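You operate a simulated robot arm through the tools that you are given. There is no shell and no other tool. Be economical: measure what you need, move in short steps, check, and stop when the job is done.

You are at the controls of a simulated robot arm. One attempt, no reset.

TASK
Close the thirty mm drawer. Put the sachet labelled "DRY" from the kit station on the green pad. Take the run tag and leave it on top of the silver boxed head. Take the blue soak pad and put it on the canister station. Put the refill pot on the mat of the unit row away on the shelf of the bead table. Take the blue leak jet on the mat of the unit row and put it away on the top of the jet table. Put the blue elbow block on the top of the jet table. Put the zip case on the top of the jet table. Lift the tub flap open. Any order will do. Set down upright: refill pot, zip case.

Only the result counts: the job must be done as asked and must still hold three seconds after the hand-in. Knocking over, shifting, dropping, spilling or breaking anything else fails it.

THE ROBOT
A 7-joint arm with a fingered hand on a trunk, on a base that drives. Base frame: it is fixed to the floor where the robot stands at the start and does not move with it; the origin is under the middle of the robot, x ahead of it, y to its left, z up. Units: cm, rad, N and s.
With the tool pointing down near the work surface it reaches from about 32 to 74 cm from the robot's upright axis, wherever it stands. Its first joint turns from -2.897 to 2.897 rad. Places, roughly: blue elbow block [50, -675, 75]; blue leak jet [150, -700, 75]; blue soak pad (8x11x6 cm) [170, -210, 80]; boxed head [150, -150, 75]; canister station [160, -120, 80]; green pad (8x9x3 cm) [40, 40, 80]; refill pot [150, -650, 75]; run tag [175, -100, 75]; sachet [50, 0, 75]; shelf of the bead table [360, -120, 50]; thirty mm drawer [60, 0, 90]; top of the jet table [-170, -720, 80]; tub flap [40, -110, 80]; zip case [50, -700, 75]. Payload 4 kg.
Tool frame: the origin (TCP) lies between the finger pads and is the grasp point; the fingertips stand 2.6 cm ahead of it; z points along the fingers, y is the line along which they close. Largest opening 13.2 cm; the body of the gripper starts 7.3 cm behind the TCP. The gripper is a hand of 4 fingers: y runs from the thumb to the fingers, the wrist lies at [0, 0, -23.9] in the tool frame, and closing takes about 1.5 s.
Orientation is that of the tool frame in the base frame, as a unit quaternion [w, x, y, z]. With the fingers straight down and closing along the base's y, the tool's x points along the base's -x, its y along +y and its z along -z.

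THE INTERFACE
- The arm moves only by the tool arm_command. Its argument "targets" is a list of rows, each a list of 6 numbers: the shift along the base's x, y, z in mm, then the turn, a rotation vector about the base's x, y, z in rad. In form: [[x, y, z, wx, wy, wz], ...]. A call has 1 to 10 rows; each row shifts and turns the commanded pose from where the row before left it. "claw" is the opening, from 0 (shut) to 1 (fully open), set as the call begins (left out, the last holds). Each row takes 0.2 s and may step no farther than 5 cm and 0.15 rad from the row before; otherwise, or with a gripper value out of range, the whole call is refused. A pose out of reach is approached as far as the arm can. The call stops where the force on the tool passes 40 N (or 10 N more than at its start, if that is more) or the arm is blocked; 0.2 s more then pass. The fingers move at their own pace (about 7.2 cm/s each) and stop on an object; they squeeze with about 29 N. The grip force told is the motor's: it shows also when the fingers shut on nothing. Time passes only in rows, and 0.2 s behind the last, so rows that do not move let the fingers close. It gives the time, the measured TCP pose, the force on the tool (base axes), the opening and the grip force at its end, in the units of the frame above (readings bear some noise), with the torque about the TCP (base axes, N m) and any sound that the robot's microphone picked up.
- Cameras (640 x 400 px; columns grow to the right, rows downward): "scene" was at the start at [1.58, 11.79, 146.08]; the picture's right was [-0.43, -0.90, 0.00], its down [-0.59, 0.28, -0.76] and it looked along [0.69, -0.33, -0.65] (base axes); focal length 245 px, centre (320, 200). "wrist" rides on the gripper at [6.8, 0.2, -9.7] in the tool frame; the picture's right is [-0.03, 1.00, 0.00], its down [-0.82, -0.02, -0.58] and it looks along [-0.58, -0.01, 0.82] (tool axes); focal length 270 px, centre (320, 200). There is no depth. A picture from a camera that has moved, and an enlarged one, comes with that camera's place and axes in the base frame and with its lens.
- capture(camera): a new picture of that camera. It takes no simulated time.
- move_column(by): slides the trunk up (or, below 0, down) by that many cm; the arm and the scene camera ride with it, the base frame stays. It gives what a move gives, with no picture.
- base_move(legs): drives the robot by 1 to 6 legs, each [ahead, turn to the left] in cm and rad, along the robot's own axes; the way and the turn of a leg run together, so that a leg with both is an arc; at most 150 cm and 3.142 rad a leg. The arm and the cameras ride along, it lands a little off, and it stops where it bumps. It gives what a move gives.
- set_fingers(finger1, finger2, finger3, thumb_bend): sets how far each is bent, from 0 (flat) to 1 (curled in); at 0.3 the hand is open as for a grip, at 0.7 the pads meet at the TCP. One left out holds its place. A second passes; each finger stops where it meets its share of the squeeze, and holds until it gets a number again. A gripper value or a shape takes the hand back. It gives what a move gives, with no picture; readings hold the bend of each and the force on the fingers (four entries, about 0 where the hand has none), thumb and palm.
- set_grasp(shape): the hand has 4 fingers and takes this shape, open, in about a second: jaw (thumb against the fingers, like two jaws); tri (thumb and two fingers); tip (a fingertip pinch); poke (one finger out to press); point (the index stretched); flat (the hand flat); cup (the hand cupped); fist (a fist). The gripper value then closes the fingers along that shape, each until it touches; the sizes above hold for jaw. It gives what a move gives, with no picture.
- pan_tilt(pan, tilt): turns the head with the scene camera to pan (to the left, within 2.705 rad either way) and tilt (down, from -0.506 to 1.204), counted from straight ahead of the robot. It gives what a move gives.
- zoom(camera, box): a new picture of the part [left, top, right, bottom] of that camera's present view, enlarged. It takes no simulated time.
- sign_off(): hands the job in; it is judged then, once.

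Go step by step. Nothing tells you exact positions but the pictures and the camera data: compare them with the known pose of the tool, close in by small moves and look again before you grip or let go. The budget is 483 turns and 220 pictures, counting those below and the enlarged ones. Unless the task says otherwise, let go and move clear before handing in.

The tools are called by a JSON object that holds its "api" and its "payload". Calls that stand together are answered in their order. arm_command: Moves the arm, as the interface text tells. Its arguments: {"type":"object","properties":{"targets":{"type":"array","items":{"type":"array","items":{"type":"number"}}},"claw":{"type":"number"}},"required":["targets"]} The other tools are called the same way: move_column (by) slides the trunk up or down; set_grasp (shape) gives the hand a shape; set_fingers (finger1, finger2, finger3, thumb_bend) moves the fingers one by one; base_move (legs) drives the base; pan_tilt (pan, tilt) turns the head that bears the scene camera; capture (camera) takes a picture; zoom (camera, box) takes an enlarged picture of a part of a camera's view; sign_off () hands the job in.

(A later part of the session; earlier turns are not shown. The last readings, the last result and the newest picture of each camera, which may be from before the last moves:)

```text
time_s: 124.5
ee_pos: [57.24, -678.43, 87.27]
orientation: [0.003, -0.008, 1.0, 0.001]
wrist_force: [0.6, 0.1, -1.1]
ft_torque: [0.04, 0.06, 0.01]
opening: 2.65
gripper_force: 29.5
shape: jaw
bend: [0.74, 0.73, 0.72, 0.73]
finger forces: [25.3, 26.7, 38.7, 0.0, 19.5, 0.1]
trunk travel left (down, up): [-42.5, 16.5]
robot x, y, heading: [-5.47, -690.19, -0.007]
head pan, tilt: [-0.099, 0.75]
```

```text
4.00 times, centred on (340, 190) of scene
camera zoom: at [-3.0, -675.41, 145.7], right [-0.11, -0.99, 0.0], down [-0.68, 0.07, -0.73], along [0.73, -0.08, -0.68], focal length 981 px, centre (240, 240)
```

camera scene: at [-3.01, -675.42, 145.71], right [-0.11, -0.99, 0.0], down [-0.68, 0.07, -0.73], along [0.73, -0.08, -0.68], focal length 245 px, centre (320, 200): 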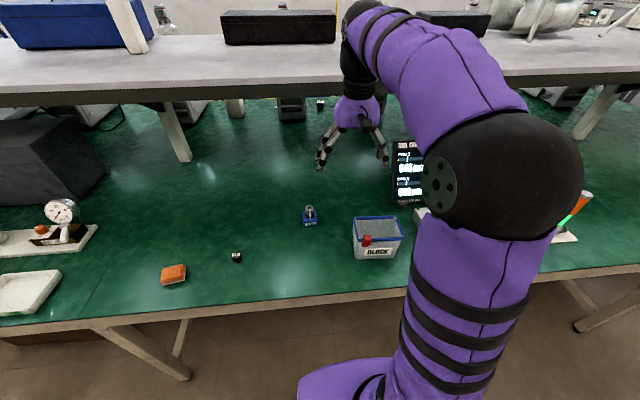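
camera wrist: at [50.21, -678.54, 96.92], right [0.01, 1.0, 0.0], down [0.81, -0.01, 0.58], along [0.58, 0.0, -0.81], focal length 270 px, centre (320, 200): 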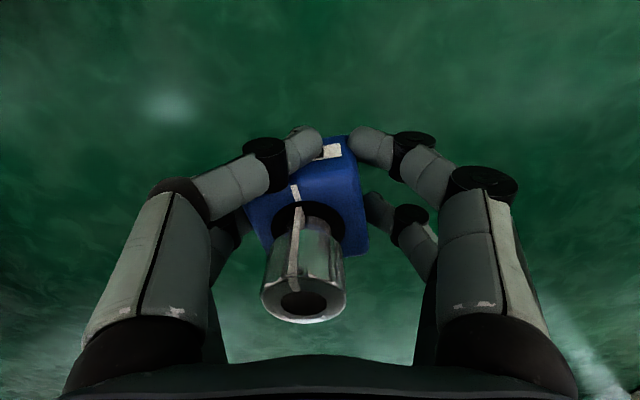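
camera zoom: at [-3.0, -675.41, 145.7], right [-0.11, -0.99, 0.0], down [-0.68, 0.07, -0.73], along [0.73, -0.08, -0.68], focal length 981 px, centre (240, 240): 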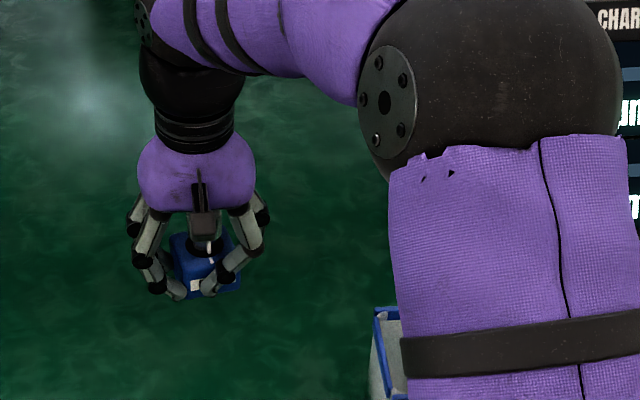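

It holds. I raise and tuck the arm, back off and turn round to face the jet table.

{"api": "arm_command", "payload": {"targets": [[0, 0, 45, 0, 0, 0], [0, 0, 45, 0, 0, 0], [0, 0, 45, 0, 0, 0], [-45, -15, 0, 0, 0, 0], [-45, -30, 0, 0, 0, 0], [-45, -30, 0, 0, 0, 0], [0, -30, 0, 0, 0, 0], [0, 0, 0, 0, 0, 0]]}}

{"api": "base_move", "payload": {"legs": [[-65, 0], [0, -1.571], [20, 0], [0, -1.571]]}}

{"api": "pan_tilt", "payload": {"pan": 0.0, "tilt": 0.55}}

{"api": "capture", "payload": {"camera": "scene"}}

```text
refused: row 5 steps farther than a row can; nothing moved
```

```text
time_s: 136.8
ee_pos: [-131.03, -724.65, 87.34]
orientation: [0.002, 0.999, 0.032, -0.003]
wrist_force: [0.3, -0.3, -1.5]
ft_torque: [0.01, -0.02, 0.02]
opening: 2.45
gripper_force: 29.4
shape: jaw
bend: [0.74, 0.73, 0.71, 0.74]
finger forces: [24.5, 25.9, 40.4, 0.0, 14.7, 0.0]
trunk travel left (down, up): [-42.5, 16.5]
robot x, y, heading: [-69.27, -710.42, -3.1]
head pan, tilt: [-0.099, 0.75]
```

```text
time_s: 137.6
ee_pos: [-131.18, -724.71, 87.28]
orientation: [0.002, 0.999, 0.032, -0.003]
wrist_force: [-0.4, -0.7, -1.8]
ft_torque: [-0.03, -0.02, -0.02]
opening: 2.44
gripper_force: 29.1
shape: jaw
bend: [0.74, 0.73, 0.71, 0.74]
finger forces: [24.7, 25.9, 40.3, 0.0, 14.9, 0.1]
trunk travel left (down, up): [-42.5, 16.5]
robot x, y, heading: [-69.42, -710.09, -3.102]
head pan, tilt: [0.0, 0.55]
```

```text
153 pictures are left
camera scene: at [-71.75, -725.36, 147.44], right [-0.04, 1.0, 0.0], down [0.52, 0.02, -0.85], along [-0.85, -0.04, -0.52], focal length 245 px, centre (320, 200)
```

scene: 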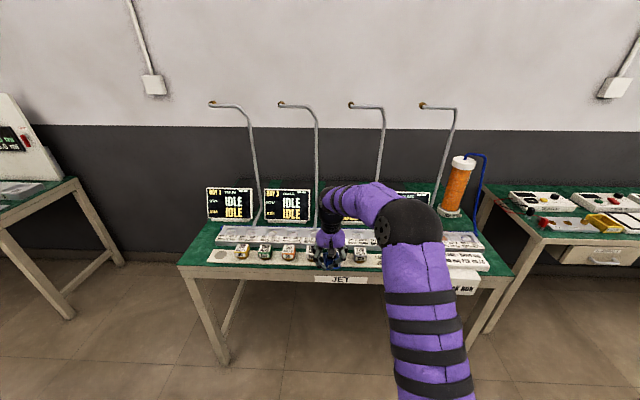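

The arm move was refused and the base drove with the arm lower than planned, but nothing was touched. I raise the arm now and inspect the jet table.

{"api": "arm_command", "payload": {"targets": [[0, 0, 45, 0, 0, 0], [0, 0, 45, 0, 0, 0], [0, 0, 45, 0, 0, 0], [45, 0, 10, 0, 0, 0], [45, 0, 10, 0, 0, 0], [0, 0, 0, 0, 0, 0]]}}

{"api": "zoom", "payload": {"camera": "scene", "box": [170, 170, 530, 300]}}

{"api": "capture", "payload": {"camera": "wrist"}}

```text
time_s: 139.0
ee_pos: [-121.92, -724.53, 102.8]
orientation: [0.002, 0.999, 0.033, -0.003]
wrist_force: [-0.2, 0.4, -0.8]
ft_torque: [-0.04, 0.01, 0.01]
opening: 2.41
gripper_force: 28.9
shape: jaw
bend: [0.74, 0.73, 0.71, 0.74]
finger forces: [24.5, 25.8, 40.4, 0.0, 14.6, 0.0]
trunk travel left (down, up): [-42.5, 16.5]
robot x, y, heading: [-69.12, -709.97, -3.102]
head pan, tilt: [0.0, 0.55]
```

```text
1.78 times, centred on (350, 235) of scene
camera zoom: at [-71.68, -725.36, 147.44], right [-0.04, 1.0, 0.0], down [0.52, 0.02, -0.85], along [-0.85, -0.04, -0.52], focal length 436 px, centre (267, 138)
```

zoom: 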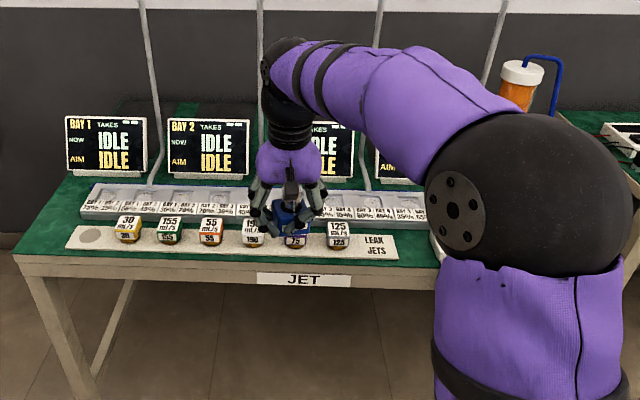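

```text
151 pictures are left
camera wrist: at [-115.03, -724.4, 112.39], right [0.04, -1.0, 0.0], down [-0.81, -0.03, 0.58], along [-0.58, -0.03, -0.81], focal length 270 px, centre (320, 200)
```

wrist: 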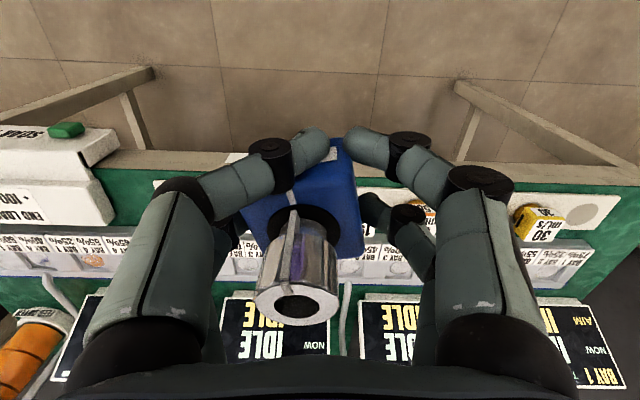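

The jet table is crowded, so I need a map of its free spots. I lift the hand higher and look at the right half with the wrist camera.

{"api": "arm_command", "payload": {"targets": [[0, 45, 20, 0, 0, 0], [0, 45, 20, 0, 0, 0], [0, 45, 20, 0, 0, 0], [0, 45, 20, 0, 0, 0], [-30, 0, 20, 0, 0, 0], [-40, 0, 20, 0, 0, 0], [0, 0, 0, 0, 0, 0]]}}

{"api": "capture", "payload": {"camera": "wrist"}}

{"api": "capture", "payload": {"camera": "scene"}}

```text
time_s: 140.6
ee_pos: [-129.14, -706.67, 114.84]
orientation: [0.002, 0.999, 0.032, -0.003]
wrist_force: [0.1, -0.5, -1.8]
ft_torque: [0.03, -0.08, 0.01]
opening: 2.43
gripper_force: 29.6
shape: jaw
bend: [0.75, 0.73, 0.71, 0.74]
finger forces: [24.2, 25.5, 40.5, 0.0, 13.9, 0.0]
trunk travel left (down, up): [-42.5, 16.5]
robot x, y, heading: [-69.49, -710.15, -3.1]
head pan, tilt: [0.0, 0.55]
```

```text
150 pictures are left
camera wrist: at [-122.22, -706.49, 124.37], right [0.04, -1.0, 0.0], down [-0.81, -0.03, 0.58], along [-0.58, -0.03, -0.81], focal length 270 px, centre (320, 200)
```

wrist: 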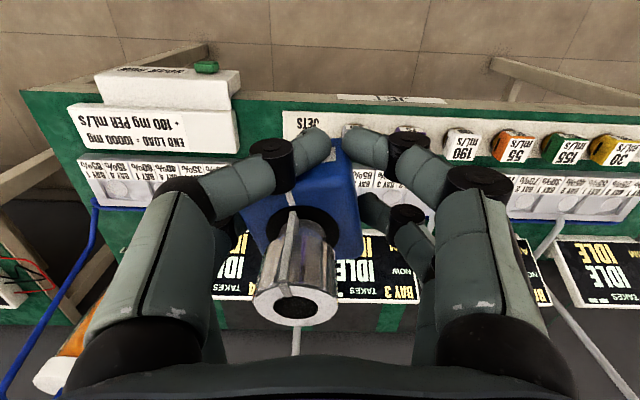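

```text
149 pictures are left
camera scene: at [-71.81, -725.35, 147.44], right [-0.04, 1.0, 0.0], down [0.52, 0.02, -0.85], along [-0.85, -0.04, -0.52], focal length 245 px, centre (320, 200)
```

scene: 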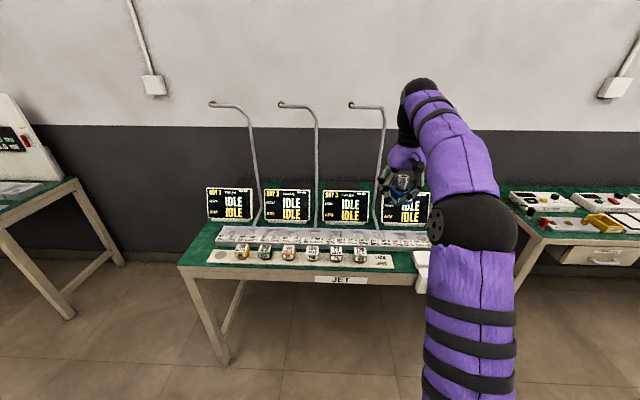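

The right half is hidden by the arm. I swing the hand to the other side, raise the trunk, and look again from higher up.

{"api": "arm_command", "payload": {"targets": [[40, -30, 0, 0, 0, 0], [40, -30, 0, 0, 0, 0], [0, -49, 0, 0, 0, 0], [0, -49, 0, 0, 0, 0], [0, -49, 0, 0, 0, 0], [0, -49, 0, 0, 0, 0], [0, -49, 0, 0, 0, 0], [0, -49, 0, 0, 0, 0], [0, -49, 0, 0, 0, 0], [0, 0, 0, 0, 0, 0]]}}

{"api": "move_column", "payload": {"by": 16}}

{"api": "pan_tilt", "payload": {"pan": -0.3, "tilt": 0.7}}

{"api": "capture", "payload": {"camera": "scene"}}

{"api": "zoom", "payload": {"camera": "scene", "box": [240, 80, 480, 230]}}

```text
time_s: 142.8
ee_pos: [-120.85, -745.74, 114.75]
orientation: [0.001, 1.0, 0.031, -0.002]
wrist_force: [-0.6, -0.4, -1.6]
ft_torque: [0.04, -0.02, -0.01]
opening: 2.41
gripper_force: 29.1
shape: jaw
bend: [0.75, 0.73, 0.7, 0.74]
finger forces: [23.7, 25.2, 40.5, 0.1, 13.2, 0.0]
out of reach, approached as far as the arm can: row 9
trunk travel left (down, up): [-42.5, 16.5]
robot x, y, heading: [-69.22, -710.29, -3.101]
head pan, tilt: [0.0, 0.55]
```

```text
time_s: 144.6
ee_pos: [-120.83, -745.53, 130.63]
orientation: [0.002, 0.999, 0.031, -0.004]
wrist_force: [0.2, 0.0, -2.3]
ft_torque: [-0.01, 0.0, 0.0]
opening: 2.42
gripper_force: 28.9
shape: jaw
bend: [0.75, 0.73, 0.7, 0.74]
finger forces: [23.6, 25.1, 40.4, 0.1, 13.1, 0.0]
trunk travel left (down, up): [-58.5, 0.5]
robot x, y, heading: [-69.52, -709.83, -3.098]
head pan, tilt: [0.0, 0.55]
```

```text
time_s: 145.4
ee_pos: [-120.92, -745.66, 130.76]
orientation: [0.002, 0.999, 0.032, -0.004]
wrist_force: [0.1, -0.1, -2.3]
ft_torque: [-0.01, -0.05, 0.02]
opening: 2.43
gripper_force: 29.2
shape: jaw
bend: [0.75, 0.73, 0.7, 0.74]
finger forces: [23.7, 25.1, 40.5, 0.0, 13.2, 0.0]
trunk travel left (down, up): [-58.5, 0.5]
robot x, y, heading: [-69.1, -709.89, -3.096]
head pan, tilt: [-0.3, 0.7]
```

```text
148 pictures are left
camera scene: at [-70.99, -722.83, 162.13], right [0.26, 0.97, 0.0], down [0.62, -0.16, -0.77], along [-0.74, 0.2, -0.64], focal length 245 px, centre (320, 200)
```

scene: 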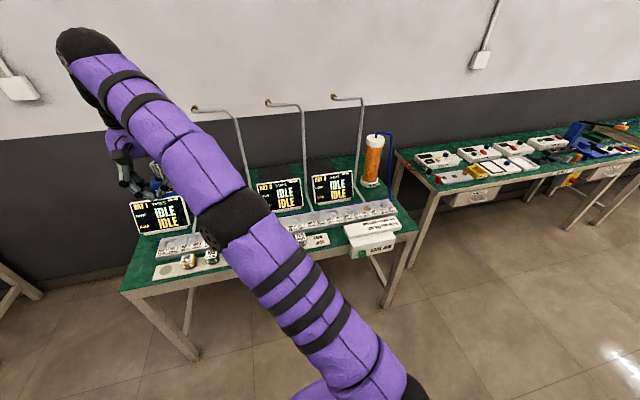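

```text
2.67 times, centred on (360, 155) of scene
camera zoom: at [-70.99, -722.83, 162.13], right [0.26, 0.97, 0.0], down [0.62, -0.16, -0.77], along [-0.74, 0.2, -0.64], focal length 654 px, centre (213, 320)
```

zoom: 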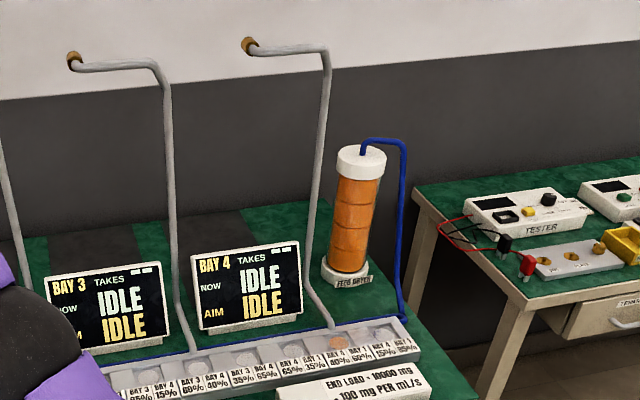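

The free ground on the table is: a strip at the left end (about x -137…-163, y -773…-785), small gaps near the white box, and room behind the screens. I drive to stand in front of the left end and look there.

{"api": "base_move", "payload": {"legs": [[0, 1.53], [52, 0], [0, -1.571], [22, 0]]}}

{"api": "pan_tilt", "payload": {"pan": 0.15, "tilt": 0.8}}

{"api": "capture", "payload": {"camera": "scene"}}

{"api": "capture", "payload": {"camera": "wrist"}}

```text
time_s: 157.4
ee_pos: [-145.86, -792.2, 130.66]
orientation: [0.002, 1.0, -0.008, -0.002]
wrist_force: [-1.7, 0.3, -2.8]
ft_torque: [-0.01, -0.05, 0.0]
opening: 2.4
gripper_force: 29.1
shape: jaw
bend: [0.75, 0.73, 0.7, 0.75]
finger forces: [23.2, 23.8, 41.5, 0.0, 9.2, 0.0]
trunk travel left (down, up): [-58.5, 0.5]
robot x, y, heading: [-91.67, -761.22, 3.103]
head pan, tilt: [-0.3, 0.7]
```

```text
time_s: 158.3
ee_pos: [-145.87, -792.23, 130.64]
orientation: [0.002, 1.0, -0.008, -0.004]
wrist_force: [-0.6, 0.3, -1.5]
ft_torque: [-0.01, -0.08, 0.01]
opening: 2.36
gripper_force: 28.7
shape: jaw
bend: [0.75, 0.73, 0.7, 0.75]
finger forces: [23.3, 23.7, 41.5, 0.0, 9.1, 0.0]
trunk travel left (down, up): [-58.5, 0.5]
robot x, y, heading: [-91.36, -760.9, 3.105]
head pan, tilt: [0.15, 0.799]
```

```text
146 pictures are left
camera scene: at [-94.33, -777.21, 161.3], right [-0.11, 0.99, 0.0], down [0.71, 0.08, -0.7], along [-0.69, -0.08, -0.72], focal length 245 px, centre (320, 200)
```

scene: 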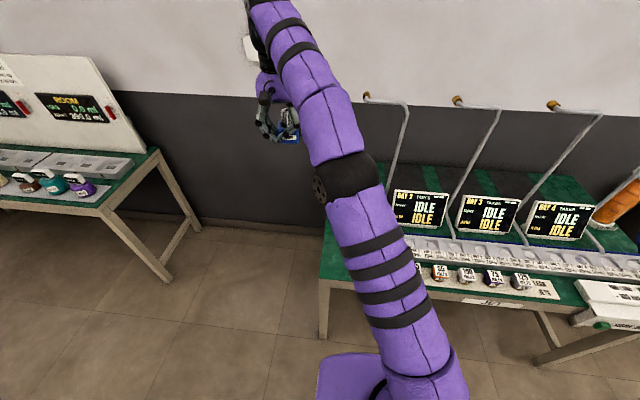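

```text
145 pictures are left
camera wrist: at [-138.94, -792.62, 140.34], right [-0.04, -1.0, 0.0], down [-0.81, 0.04, 0.58], along [-0.58, 0.02, -0.81], focal length 270 px, centre (320, 200)
```

wrist: 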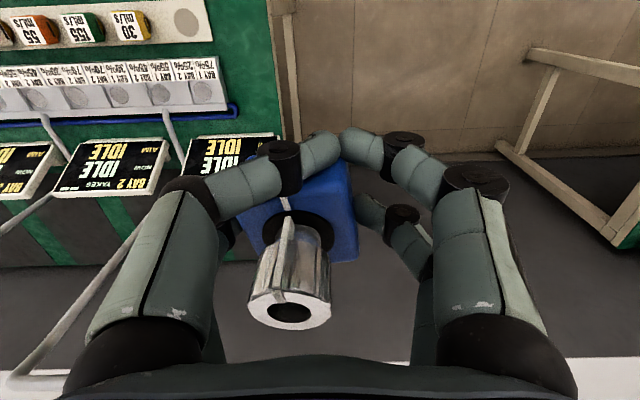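

The left strip measures about x -136…-162, y -773…-783. I lower the trunk again and bring the elbow block in low from the front, to stay clear of the spray nozzle hanging near [-162, -772, 131].

{"api": "move_column", "payload": {"by": -16}}

{"api": "arm_command", "payload": {"targets": [[40, 0, 0, 0, 0, 0], [0, 45, 0, 0, 0, 0], [0, 45, 0, 0, 0, 0], [0, 45, 0, 0, 0, 0], [0, 0, -45, 0, 0, 0], [0, 0, -45, 0, 0, 0], [0, 0, -45, 0, 0, 0], [0, 0, -45, 0, 0, 0], [0, 0, -40, 0, 0, 0], [0, 0, 0, 0, 0, 0]]}}

{"api": "capture", "payload": {"camera": "wrist"}}

{"api": "capture", "payload": {"camera": "scene"}}

```text
time_s: 160.1
ee_pos: [-145.8, -792.28, 114.71]
orientation: [0.002, 1.0, -0.008, -0.004]
wrist_force: [-0.2, 0.8, -1.6]
ft_torque: [0.0, -0.03, 0.0]
opening: 2.37
gripper_force: 29.3
shape: jaw
bend: [0.75, 0.73, 0.7, 0.75]
finger forces: [23.2, 23.7, 41.5, 0.0, 9.3, 0.1]
trunk travel left (down, up): [-42.5, 16.5]
robot x, y, heading: [-91.59, -760.83, 3.104]
head pan, tilt: [0.15, 0.799]
```

```text
time_s: 162.3
ee_pos: [-141.99, -778.73, 92.68]
orientation: [0.002, 1.0, -0.008, -0.004]
wrist_force: [-0.6, 0.7, -2.8]
ft_torque: [-0.03, 0.01, -0.01]
opening: 2.4
gripper_force: 28.6
shape: jaw
bend: [0.75, 0.74, 0.69, 0.75]
finger forces: [23.4, 23.2, 41.7, 0.1, 7.8, 0.0]
trunk travel left (down, up): [-42.5, 16.5]
robot x, y, heading: [-91.7, -761.0, 3.109]
head pan, tilt: [0.15, 0.799]
```

```text
144 pictures are left
camera wrist: at [-135.01, -779.19, 102.21], right [-0.04, -1.0, 0.0], down [-0.81, 0.04, 0.58], along [-0.58, 0.02, -0.81], focal length 270 px, centre (320, 200)
```

wrist: 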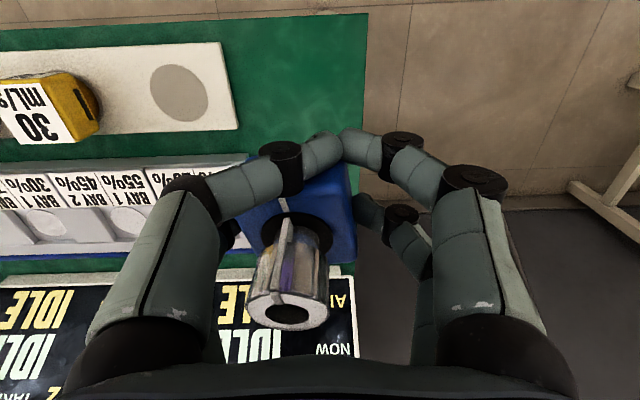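

```text
143 pictures are left
camera scene: at [-94.34, -777.22, 145.3], right [-0.11, 0.99, 0.0], down [0.71, 0.08, -0.7], along [-0.69, -0.08, -0.72], focal length 245 px, centre (320, 200)
```

scene: 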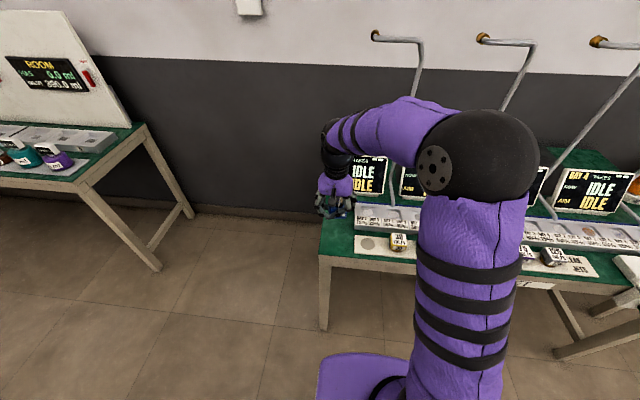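

The strip is confirmed as y -771.8…-783. I slide in to x≈-157 staying low, then check.

{"api": "arm_command", "payload": {"targets": [[-50, 3, 0, 0, 0, 0], [-50, 3, 0, 0, 0, 0], [-48, 0, 0, 0, 0, 0], [0, 0, -30, 0, 0, 0], [0, 0, 0, 0, 0, 0]]}}

{"api": "capture", "payload": {"camera": "wrist"}}

{"api": "zoom", "payload": {"camera": "scene", "box": [280, 120, 440, 240]}}

```text
time_s: 163.5
ee_pos: [-156.76, -778.14, 89.54]
orientation: [0.001, 1.0, -0.009, -0.004]
wrist_force: [0.2, -0.5, -2.5]
ft_torque: [-0.07, -0.03, -0.02]
opening: 2.39
gripper_force: 28.9
shape: jaw
bend: [0.75, 0.74, 0.69, 0.75]
finger forces: [23.9, 23.1, 41.7, 0.0, 7.6, 0.0]
trunk travel left (down, up): [-42.5, 16.5]
robot x, y, heading: [-91.82, -760.93, 3.105]
head pan, tilt: [0.15, 0.799]
```

```text
142 pictures are left
camera wrist: at [-149.81, -778.46, 99.12], right [-0.04, -1.0, 0.0], down [-0.81, 0.04, 0.58], along [-0.58, 0.02, -0.81], focal length 270 px, centre (320, 200)
```

wrist: 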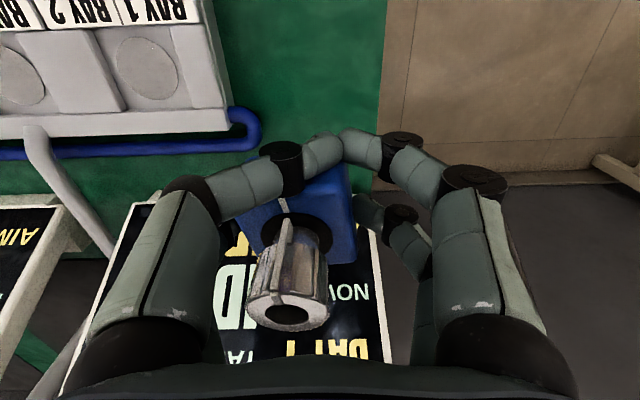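

```text
3.33 times, centred on (360, 180) of scene
camera zoom: at [-94.33, -777.21, 145.3], right [-0.11, 0.99, 0.0], down [0.71, 0.08, -0.7], along [-0.69, -0.08, -0.72], focal length 818 px, centre (187, 267)
```

zoom: 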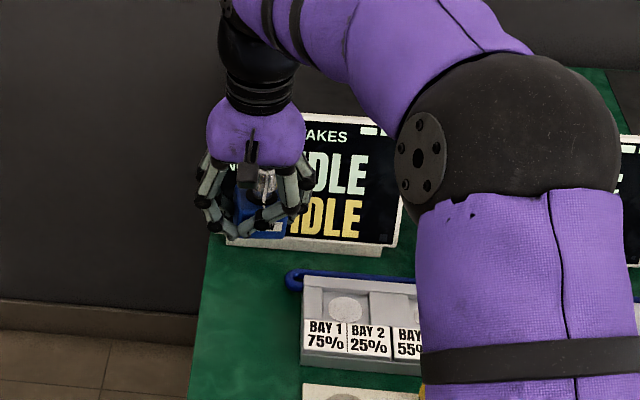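

It clears the screen. I lower the block toward the table.

{"api": "arm_command", "payload": {"targets": [[5, 0, -30, 0, 0, 0], [0, 0, -30, 0, 0, 0], [0, 0, -10, 0, 0, 0], [0, 0, -5, 0, 0, 0], [0, 0, 0, 0, 0, 0]]}}

{"api": "capture", "payload": {"camera": "wrist"}}

```text
time_s: 164.7
ee_pos: [-156.04, -778.04, 82.06]
orientation: [0.002, 1.0, -0.008, -0.003]
wrist_force: [0.8, -0.6, -1.8]
ft_torque: [0.0, -0.02, -0.01]
opening: 2.39
gripper_force: 28.8
shape: jaw
bend: [0.75, 0.74, 0.69, 0.75]
finger forces: [23.9, 23.0, 41.8, 0.0, 7.4, 0.0]
trunk travel left (down, up): [-42.5, 16.5]
robot x, y, heading: [-91.57, -760.83, 3.102]
head pan, tilt: [0.15, 0.799]
```

```text
140 pictures are left
camera wrist: at [-149.18, -778.46, 91.67], right [-0.04, -1.0, 0.0], down [-0.81, 0.04, 0.58], along [-0.58, 0.02, -0.81], focal length 270 px, centre (320, 200)
```

wrist: 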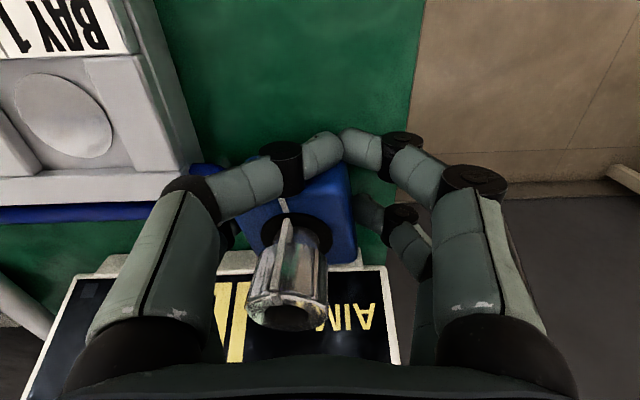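

{"api": "arm_command", "payload": {"targets": [[0, 0, -3, 0, 0, 0], [0, 0, -3, 0, 0, 0], [0, 0, -3, 0, 0, 0], [0, 0, 0, 0, 0, 0]]}}

```text
time_s: 165.7
ee_pos: [-156.07, -778.04, 81.45]
orientation: [0.002, 1.0, -0.007, -0.005]
wrist_force: [1.1, -1.4, 7.9]
ft_torque: [0.21, 0.32, -0.05]
opening: 2.42
gripper_force: 28.7
shape: jaw
bend: [0.75, 0.74, 0.7, 0.75]
finger forces: [22.8, 25.2, 40.7, 0.0, 9.7, 0.0]
trunk travel left (down, up): [-42.5, 16.5]
robot x, y, heading: [-92.03, -761.44, 3.107]
head pan, tilt: [0.15, 0.799]
```

Contact with the table. I open a little and retreat upward then forward out of the nozzle's way.

{"api": "arm_command", "payload": {"targets": [[0, 0, 0, 0, 0, 0], [0, 0, 0, 0, 0, 0], [0, 0, 0, 0, 0, 0], [0, 0, 20, 0, 0, 0], [0, 0, 40, 0, 0, 0], [10, 0, 40, 0, 0, 0], [45, 0, 0, 0, 0, 0], [45, 0, 0, 0, 0, 0], [45, 0, 0, 0, 0, 0], [0, 0, 0, 0, 0, 0]], "claw": 0.5}}

{"api": "capture", "payload": {"camera": "wrist"}}

{"api": "zoom", "payload": {"camera": "scene", "box": [280, 120, 440, 240]}}

```text
time_s: 167.9
ee_pos: [-141.33, -778.0, 91.32]
orientation: [0.001, 1.0, -0.007, -0.004]
wrist_force: [0.1, 0.2, -0.4]
ft_torque: [0.01, -0.02, 0.01]
opening: 6.55
gripper_force: 0.0
shape: jaw
bend: [0.73, 0.73, 0.73, 0.7]
finger forces: [0.0, 0.1, 0.1, 0.0, 0.0, 0.0]
trunk travel left (down, up): [-42.5, 16.5]
robot x, y, heading: [-91.63, -760.63, 3.105]
head pan, tilt: [0.15, 0.799]
```

```text
139 pictures are left
camera wrist: at [-134.39, -778.42, 100.95], right [-0.04, -1.0, 0.0], down [-0.81, 0.04, 0.58], along [-0.58, 0.02, -0.81], focal length 270 px, centre (320, 200)
```

wrist: 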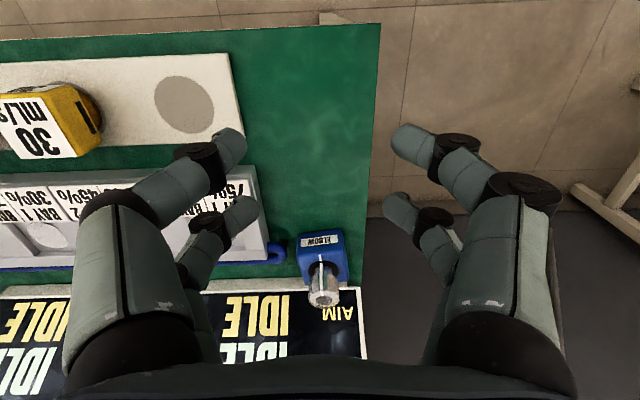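

```text
3.33 times, centred on (360, 180) of scene
camera zoom: at [-94.28, -777.2, 145.3], right [-0.11, 0.99, 0.0], down [0.71, 0.08, -0.7], along [-0.69, -0.08, -0.72], focal length 818 px, centre (187, 267)
```

zoom: 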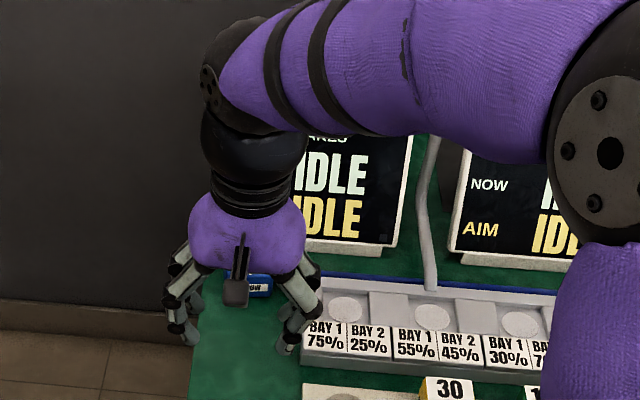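

The elbow block stands in the strip with room left for the case. I raise the arm, then drive back to the bench for the zip case.

{"api": "arm_command", "payload": {"targets": [[0, 10, 45, 0, 0, 0], [0, 20, 45, 0, 0, 0], [0, 30, 40, 0, 0, 0], [0, 40, 20, 0, 0, 0], [0, 40, 20, 0, 0, 0], [0, 30, 20, 0, 0, 0], [0, 0, 0, 0, 0, 0]]}}

```text
time_s: 169.5
ee_pos: [-141.66, -760.84, 110.4]
orientation: [0.002, 1.0, -0.008, -0.004]
wrist_force: [0.5, 0.0, 0.0]
ft_torque: [0.0, 0.0, -0.01]
opening: 6.55
gripper_force: 0.1
shape: jaw
bend: [0.73, 0.73, 0.73, 0.7]
finger forces: [0.1, 0.0, 0.1, 0.1, 0.0, 0.1]
trunk travel left (down, up): [-42.5, 16.5]
robot x, y, heading: [-91.73, -761.22, 3.11]
head pan, tilt: [0.15, 0.799]
```

{"api": "base_move", "payload": {"legs": [[-42, 0], [0, -1.535], [60, 0], [0, -1.571], [35, 0]]}}

{"api": "capture", "payload": {"camera": "wrist"}}

{"api": "capture", "payload": {"camera": "scene"}}

```text
time_s: 184.5
ee_pos: [34.67, -702.42, 110.23]
orientation: [0.003, -0.003, 1.0, 0.001]
wrist_force: [-0.1, 0.2, 0.5]
ft_torque: [-0.03, 0.02, 0.0]
opening: 6.53
gripper_force: 0.1
shape: jaw
bend: [0.73, 0.73, 0.73, 0.7]
finger forces: [0.0, 0.1, 0.0, 0.1, 0.1, 0.0]
trunk travel left (down, up): [-42.5, 16.5]
robot x, y, heading: [-14.97, -703.52, -0.016]
head pan, tilt: [0.15, 0.799]
```

```text
137 pictures are left
camera wrist: at [27.83, -702.5, 119.96], right [0.02, 1.0, 0.0], down [0.81, -0.02, 0.58], along [0.58, -0.01, -0.81], focal length 270 px, centre (320, 200)
```

wrist: 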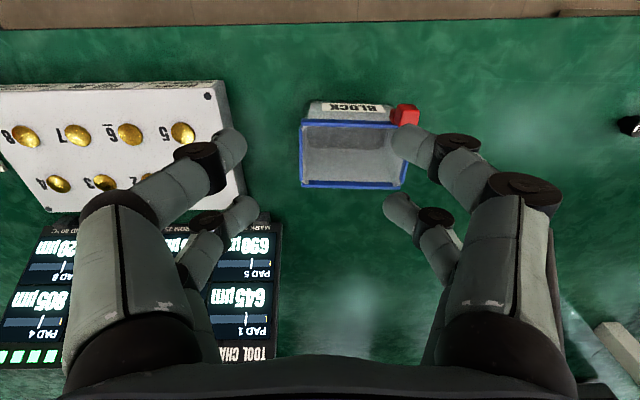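

```text
136 pictures are left
camera scene: at [-12.99, -686.84, 145.3], right [0.14, -0.99, 0.0], down [-0.71, -0.1, -0.7], along [0.69, 0.09, -0.72], focal length 245 px, centre (320, 200)
```

scene: 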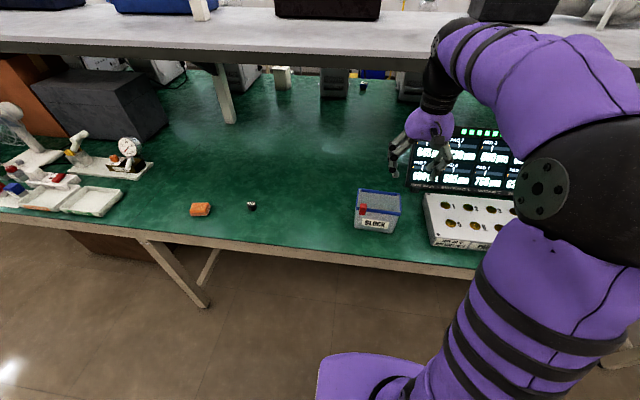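

I zoom in on the case from both cameras to fix its size and height.

{"api": "zoom", "payload": {"camera": "scene", "box": [330, 170, 430, 240]}}

{"api": "zoom", "payload": {"camera": "wrist", "box": [270, 80, 450, 210]}}

```text
5.71 times, centred on (380, 205) of scene
camera zoom: at [-12.99, -686.84, 145.3], right [0.14, -0.99, 0.0], down [-0.71, -0.1, -0.7], along [0.69, 0.09, -0.72], focal length 1402 px, centre (-23, 171)
```

zoom: 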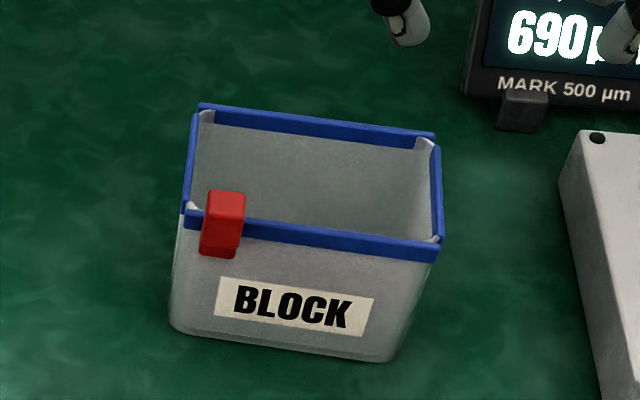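

```text
3.08 times, centred on (360, 145) of wrist
camera zoom: at [27.83, -702.5, 119.96], right [0.02, 1.0, 0.0], down [0.81, -0.02, 0.58], along [0.58, -0.01, -0.81], focal length 832 px, centre (197, 369)
```

zoom: 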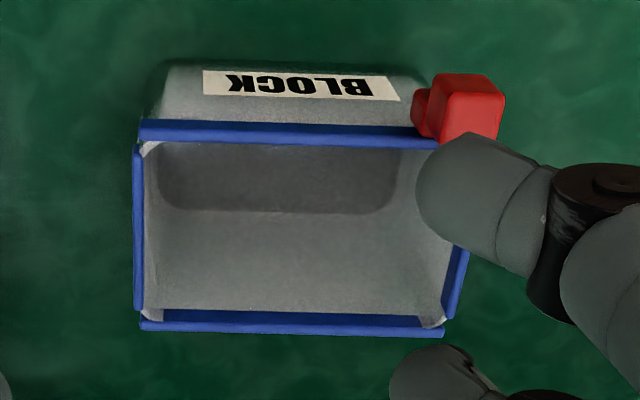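

The case is about 9 × 13.8 cm, rim at z≈88.5, centred near [43.5, -698.5]. I turn the hand a quarter turn so it closes across the 9 cm width and move over it fully open.

{"api": "arm_command", "payload": {"targets": [[40, 10, 0, 0, 0, 0.15], [45, 19, 0, 0, 0, 0.15], [0, 0, 0, 0, 0, 0.15], [0, 0, 0, 0, 0, 0.15], [0, 0, 0, 0, 0, 0.15], [0, 0, 0, 0, 0, 0.15], [0, 0, 0, 0, 0, 0.15], [0, 0, 0, 0, 0, 0.15], [0, 0, 0, 0, 0, 0.15], [0, 0, 0, 0, 0, 0.15]], "claw": 1}}

{"api": "arm_command", "payload": {"targets": [[0, 0, 0, 0, 0, 0.06], [0, 0, -30, 0, 0, 0], [0, 0, -30, 0, 0, 0], [0, 0, 0, 0, 0, 0]]}}

{"api": "capture", "payload": {"camera": "wrist"}}

{"api": "zoom", "payload": {"camera": "scene", "box": [320, 120, 480, 240]}}

```text
time_s: 186.7
ee_pos: [43.06, -699.43, 110.27]
orientation: [0.002, -0.684, 0.73, 0.004]
wrist_force: [0.1, 0.0, -0.3]
ft_torque: [0.0, 0.0, 0.01]
opening: 13.18
gripper_force: 0.1
shape: jaw
bend: [0.3, 0.3, 0.3, 0.3]
finger forces: [0.0, 0.0, 0.1, 0.1, 0.0, 0.0]
trunk travel left (down, up): [-42.5, 16.5]
robot x, y, heading: [-14.79, -703.38, -0.011]
head pan, tilt: [0.15, 0.799]
```

```text
time_s: 187.7
ee_pos: [43.21, -699.54, 104.31]
orientation: [0.0, -0.705, 0.709, 0.003]
wrist_force: [0.6, 0.6, 0.0]
ft_torque: [0.0, 0.0, 0.01]
opening: 13.19
gripper_force: 0.0
shape: jaw
bend: [0.3, 0.3, 0.3, 0.3]
finger forces: [0.0, 0.0, 0.0, 0.0, 0.1, 0.1]
trunk travel left (down, up): [-42.5, 16.5]
robot x, y, heading: [-15.07, -703.32, -0.012]
head pan, tilt: [0.15, 0.799]
```

```text
133 pictures are left
camera wrist: at [42.95, -706.72, 113.95], right [-1.0, 0.03, 0.0], down [0.03, 0.81, 0.58], along [0.02, 0.58, -0.81], focal length 270 px, centre (320, 200)
```

wrist: 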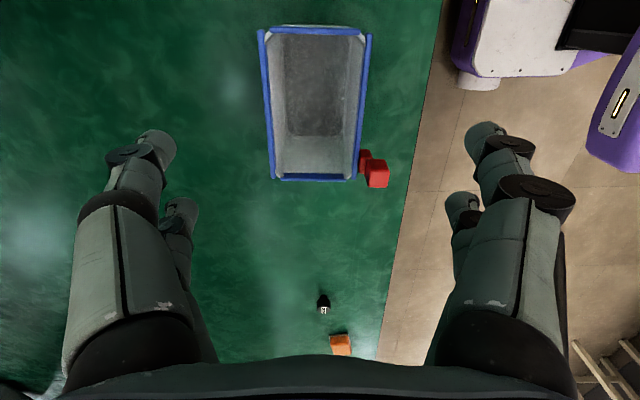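

```text
3.33 times, centred on (400, 180) of scene
camera zoom: at [-12.99, -686.84, 145.31], right [0.14, -0.99, 0.0], down [-0.71, -0.1, -0.7], along [0.69, 0.09, -0.72], focal length 818 px, centre (53, 267)
```

zoom: 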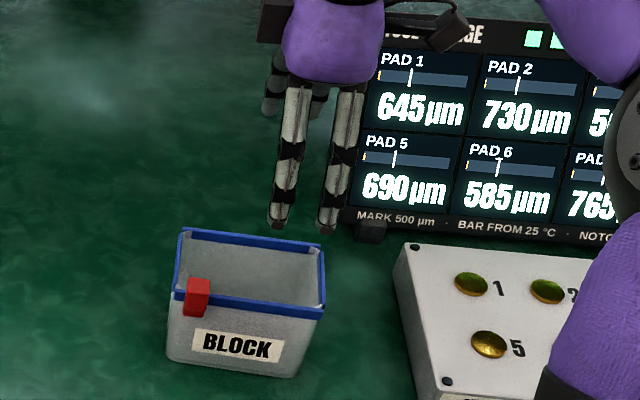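

The case is centred at x≈43.7 with walls ±4.6. I adjust 5 mm and descend around it.

{"api": "arm_command", "payload": {"targets": [[5, 0, -40, 0, 0, 0], [0, 0, -45, 0, 0, 0], [0, 0, -35, 0, 0, 0], [0, 0, 0, 0, 0, 0]]}}

{"api": "capture", "payload": {"camera": "wrist"}}

```text
time_s: 188.7
ee_pos: [43.71, -699.46, 92.33]
orientation: [0.002, -0.704, 0.71, 0.004]
wrist_force: [0.5, 0.4, -0.1]
ft_torque: [0.01, 0.0, 0.0]
opening: 13.19
gripper_force: 0.1
shape: jaw
bend: [0.3, 0.3, 0.3, 0.3]
finger forces: [0.0, 0.1, 0.0, 0.0, 0.0, 0.1]
trunk travel left (down, up): [-42.5, 16.5]
robot x, y, heading: [-15.02, -703.23, -0.015]
head pan, tilt: [0.15, 0.799]
```

```text
131 pictures are left
camera wrist: at [43.52, -706.49, 101.97], right [-1.0, 0.03, 0.0], down [0.03, 0.81, 0.58], along [0.02, 0.58, -0.81], focal length 270 px, centre (320, 200)
```

wrist: 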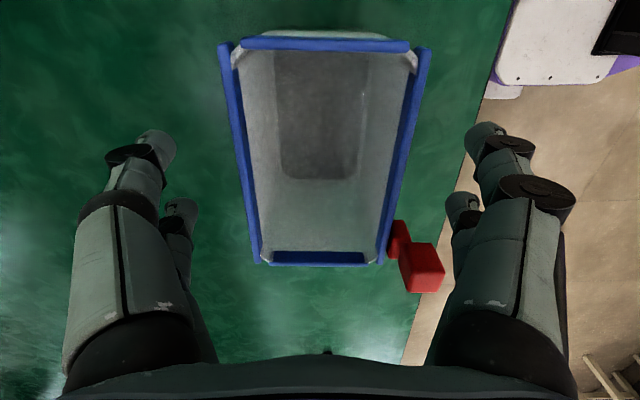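

Well centred and clear of the slider. I go down the last 7 cm and close.

{"api": "arm_command", "payload": {"targets": [[0, 0, -35, 0, 0, 0], [0, 0, -33, 0, 0, 0], [0, 0, 0, 0, 0, 0]]}}

{"api": "arm_command", "payload": {"targets": [[0, 0, 0, 0, 0, 0], [0, 0, 0, 0, 0, 0], [0, 0, 0, 0, 0, 0], [0, 0, 0, 0, 0, 0], [0, 0, 0, 0, 0, 0]], "claw": 0}}

{"api": "capture", "payload": {"camera": "wrist"}}

```text
time_s: 189.5
ee_pos: [43.72, -699.39, 85.58]
orientation: [0.001, -0.705, 0.709, 0.004]
wrist_force: [0.9, 0.2, 0.8]
ft_torque: [-0.01, 0.01, -0.02]
opening: 13.2
gripper_force: 0.1
shape: jaw
bend: [0.3, 0.3, 0.3, 0.3]
finger forces: [0.1, 0.0, 0.0, 0.0, 0.0, 0.0]
trunk travel left (down, up): [-42.5, 16.5]
robot x, y, heading: [-15.17, -703.4, -0.015]
head pan, tilt: [0.15, 0.799]
```

```text
time_s: 190.7
ee_pos: [43.71, -699.53, 85.55]
orientation: [0.001, -0.705, 0.709, 0.004]
wrist_force: [0.2, 0.5, -0.2]
ft_torque: [-0.01, 0.0, 0.01]
opening: 8.13
gripper_force: 28.7
shape: jaw
bend: [0.7, 0.71, 0.71, 0.71]
finger forces: [26.1, 26.1, 25.6, 0.1, 26.5, 0.0]
trunk travel left (down, up): [-42.5, 16.5]
robot x, y, heading: [-15.5, -703.29, -0.016]
head pan, tilt: [0.15, 0.799]
```

```text
130 pictures are left
camera wrist: at [43.56, -706.51, 95.22], right [-1.0, 0.03, 0.0], down [0.03, 0.81, 0.58], along [0.02, 0.58, -0.81], focal length 270 px, centre (320, 200)
```

wrist: 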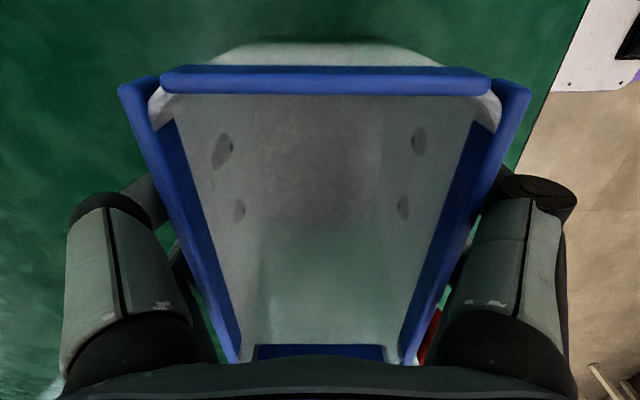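

Good even grip. I lift it, then turn the hand back by a quarter so the case is lined up for the strip.

{"api": "arm_command", "payload": {"targets": [[0, 0, 30, 0, 0, 0], [0, 0, 45, 0, 0, 0], [0, 0, 45, 0, 0, 0], [0, 0, 45, 0, 0, 0], [0, 0, 45, 0, 0, 0], [-40, 0, 20, 0, 0, 0], [-40, 0, 0, 0, 0, 0], [0, 0, 0, 0, 0, 0]]}}

{"api": "capture", "payload": {"camera": "scene"}}

```text
time_s: 192.5
ee_pos: [35.73, -699.47, 108.29]
orientation: [0.001, -0.704, 0.71, 0.003]
wrist_force: [-0.4, 0.5, -1.4]
ft_torque: [-0.04, -0.03, 0.03]
opening: 8.14
gripper_force: 29.4
shape: jaw
bend: [0.71, 0.71, 0.71, 0.71]
finger forces: [26.0, 26.2, 25.8, 0.0, 26.6, 0.1]
trunk travel left (down, up): [-42.5, 16.5]
robot x, y, heading: [-14.81, -703.74, -0.017]
head pan, tilt: [0.15, 0.799]
```

```text
129 pictures are left
camera scene: at [-13.03, -686.83, 145.3], right [0.14, -0.99, 0.0], down [-0.71, -0.1, -0.7], along [0.69, 0.09, -0.72], focal length 245 px, centre (320, 200)
```

scene: 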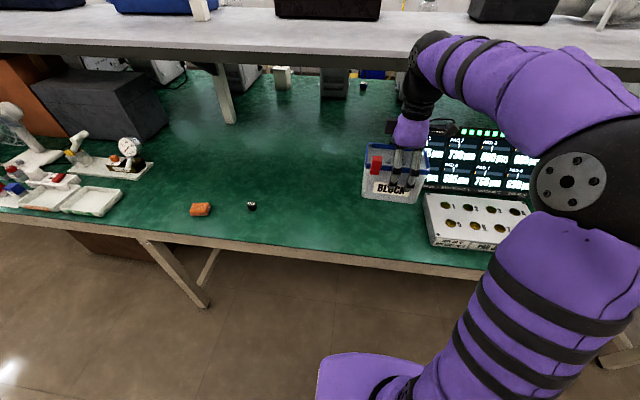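

The case is held upright. I rotate the hand back, then drive.

{"api": "arm_command", "payload": {"targets": [[0, 0, 0, 0, 0, -0.15], [0, 0, 0, 0, 0, -0.15], [0, 0, 0, 0, 0, -0.15], [0, 0, 0, 0, 0, -0.15], [0, 0, 0, 0, 0, -0.15], [0, 0, 0, 0, 0, -0.15], [0, 0, 0, 0, 0, -0.15], [0, 0, 0, 0, 0, -0.15], [0, 0, 0, 0, 0, -0.15], [0, 0, 0, 0, 0, -0.15]]}}

{"api": "arm_command", "payload": {"targets": [[0, 0, 0, 0, 0, -0.07], [0, 0, 0, 0, 0, 0]]}}

{"api": "base_move", "payload": {"legs": [[-40, 0], [0, -1.555], [63, 0], [0, -1.571], [30, 0]]}}

{"api": "capture", "payload": {"camera": "wrist"}}

{"api": "capture", "payload": {"camera": "scene"}}

```text
time_s: 194.7
ee_pos: [35.73, -699.64, 108.62]
orientation: [0.004, -0.03, 1.0, 0.002]
wrist_force: [0.9, -0.5, -1.1]
ft_torque: [0.0, -0.01, 0.02]
opening: 8.14
gripper_force: 28.7
shape: jaw
bend: [0.71, 0.71, 0.71, 0.71]
finger forces: [26.0, 26.3, 25.8, 0.0, 26.7, 0.0]
trunk travel left (down, up): [-42.5, 16.5]
robot x, y, heading: [-14.85, -703.28, -0.013]
head pan, tilt: [0.15, 0.799]
```

```text
time_s: 195.3
ee_pos: [35.76, -699.56, 108.51]
orientation: [0.004, 0.003, 1.0, 0.002]
wrist_force: [0.2, -0.7, 0.0]
ft_torque: [0.0, -0.02, 0.0]
opening: 8.15
gripper_force: 29.2
shape: jaw
bend: [0.71, 0.71, 0.71, 0.71]
finger forces: [26.1, 26.3, 25.6, 0.1, 26.6, 0.1]
trunk travel left (down, up): [-42.5, 16.5]
robot x, y, heading: [-15.35, -703.18, -0.013]
head pan, tilt: [0.15, 0.799]
```

```text
time_s: 210.1
ee_pos: [-133.71, -771.82, 108.54]
orientation: [0.002, 1.0, 0.018, -0.004]
wrist_force: [-0.7, -0.7, 0.1]
ft_torque: [0.01, -0.02, -0.01]
opening: 8.12
gripper_force: 29.0
shape: jaw
bend: [0.71, 0.71, 0.71, 0.71]
finger forces: [26.2, 26.3, 25.8, 0.0, 26.7, 0.1]
trunk travel left (down, up): [-42.5, 16.5]
robot x, y, heading: [-83.26, -765.75, -3.113]
head pan, tilt: [0.15, 0.799]
```

```text
128 pictures are left
camera wrist: at [-126.77, -771.85, 118.19], right [0.01, -1.0, 0.0], down [-0.81, -0.01, 0.58], along [-0.58, -0.01, -0.81], focal length 270 px, centre (320, 200)
```

wrist: 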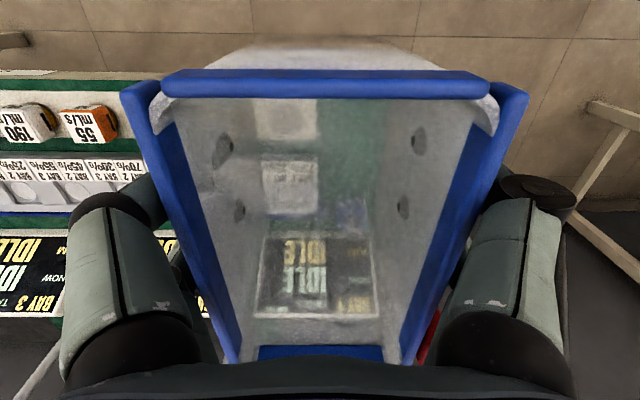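

```text
127 pictures are left
camera scene: at [-84.56, -782.2, 145.31], right [-0.18, 0.98, 0.0], down [0.71, 0.13, -0.7], along [-0.69, -0.13, -0.72], focal length 245 px, centre (320, 200)
```

scene: 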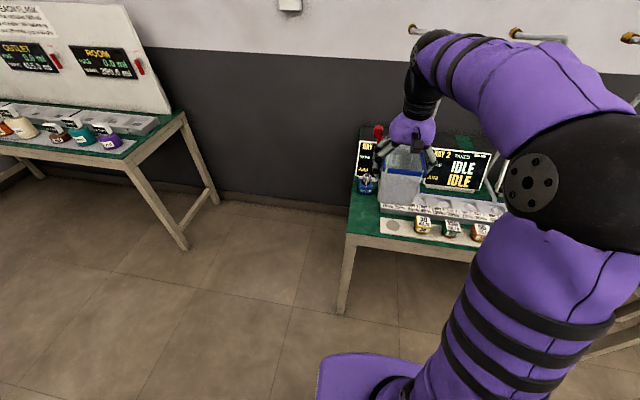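

The case's span relative to the hand is known (8.2 cm beyond, 5.6 cm before the TCP). I aim the TCP at [-142.6, -777.6] and lower halfway, then check.

{"api": "arm_command", "payload": {"targets": [[-30, -30, 0, 0, 0, 0], [-40, -28, 0, 0, 0, 0], [-19, 0, 0, 0, 0, 0], [0, 0, -45, 0, 0, 0], [0, 0, -45, 0, 0, 0], [0, 0, -45, 0, 0, 0], [0, 0, 0, 0, 0, 0]]}}

{"api": "zoom", "payload": {"camera": "scene", "box": [320, 110, 520, 250]}}

{"api": "capture", "payload": {"camera": "wrist"}}

```text
time_s: 211.7
ee_pos: [-142.55, -777.78, 95.04]
orientation: [0.001, 1.0, 0.018, -0.003]
wrist_force: [0.8, -0.6, -0.2]
ft_torque: [-0.04, -0.02, 0.01]
opening: 8.15
gripper_force: 29.3
shape: jaw
bend: [0.71, 0.71, 0.71, 0.71]
finger forces: [26.2, 26.3, 25.8, 0.0, 26.7, 0.0]
trunk travel left (down, up): [-42.5, 16.5]
robot x, y, heading: [-82.99, -765.58, -3.11]
head pan, tilt: [0.15, 0.799]
```

```text
2.86 times, centred on (420, 180) of scene
camera zoom: at [-84.6, -782.21, 145.3], right [-0.18, 0.98, 0.0], down [0.71, 0.13, -0.7], along [-0.69, -0.13, -0.72], focal length 701 px, centre (34, 257)
```

zoom: 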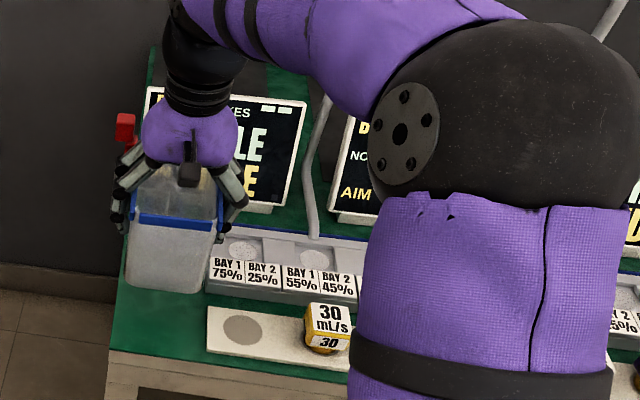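

```text
125 pictures are left
camera wrist: at [-135.56, -777.78, 104.54], right [0.01, -1.0, 0.0], down [-0.81, -0.01, 0.58], along [-0.58, -0.01, -0.81], focal length 270 px, centre (320, 200)
```

wrist: 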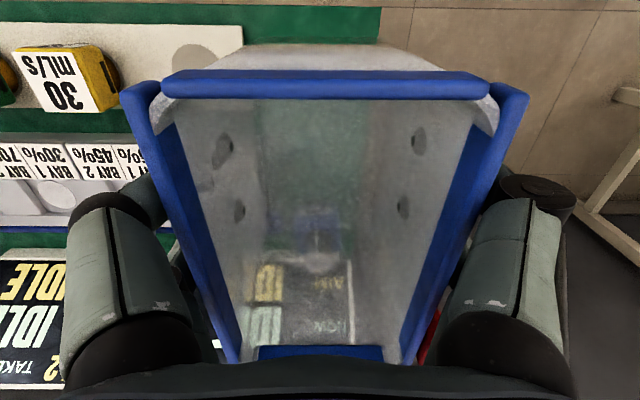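

The case bottom projects to y -773.4…-782, front x≈-137.7: inside the strip. I lower it.

{"api": "arm_command", "payload": {"targets": [[0, 3, -40, 0, 0, 0], [0, 0, -35, 0, 0, 0], [0, 0, -12, 0, 0, 0], [0, 0, -4, 0, 0, 0], [0, 0, 0, 0, 0, 0]]}}

{"api": "zoom", "payload": {"camera": "scene", "box": [320, 110, 520, 250]}}

```text
time_s: 212.9
ee_pos: [-142.52, -777.45, 85.91]
orientation: [0.002, 1.0, 0.017, -0.003]
wrist_force: [0.0, 0.1, -0.9]
ft_torque: [0.01, -0.01, -0.01]
opening: 8.12
gripper_force: 29.0
shape: jaw
bend: [0.71, 0.71, 0.71, 0.71]
finger forces: [26.1, 26.3, 25.8, 0.1, 26.7, 0.0]
trunk travel left (down, up): [-42.5, 16.5]
robot x, y, heading: [-82.62, -765.65, -3.11]
head pan, tilt: [0.15, 0.799]
```

```text
2.86 times, centred on (420, 180) of scene
camera zoom: at [-84.58, -782.2, 145.3], right [-0.18, 0.98, 0.0], down [0.71, 0.13, -0.7], along [-0.69, -0.13, -0.72], focal length 701 px, centre (34, 257)
```

zoom: 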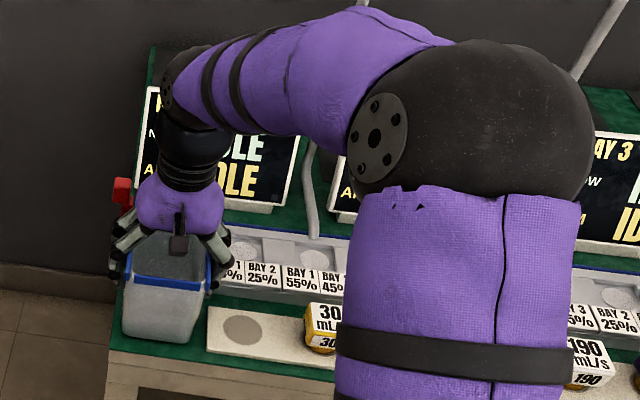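

{"api": "arm_command", "payload": {"targets": [[0, 0, -3, 0, 0, 0], [0, 0, -3, 0, 0, 0], [0, 0, 0, 0, 0, 0]]}}

```text
time_s: 213.7
ee_pos: [-142.7, -777.36, 85.46]
orientation: [0.003, 1.0, 0.018, -0.005]
wrist_force: [-1.3, 0.8, 16.2]
ft_torque: [0.13, -0.04, 0.03]
opening: 8.08
gripper_force: 28.7
shape: jaw
bend: [0.71, 0.71, 0.71, 0.71]
finger forces: [27.1, 27.2, 26.7, 0.0, 27.8, 0.0]
trunk travel left (down, up): [-42.5, 16.5]
robot x, y, heading: [-83.09, -765.51, -3.109]
head pan, tilt: [0.15, 0.799]
```

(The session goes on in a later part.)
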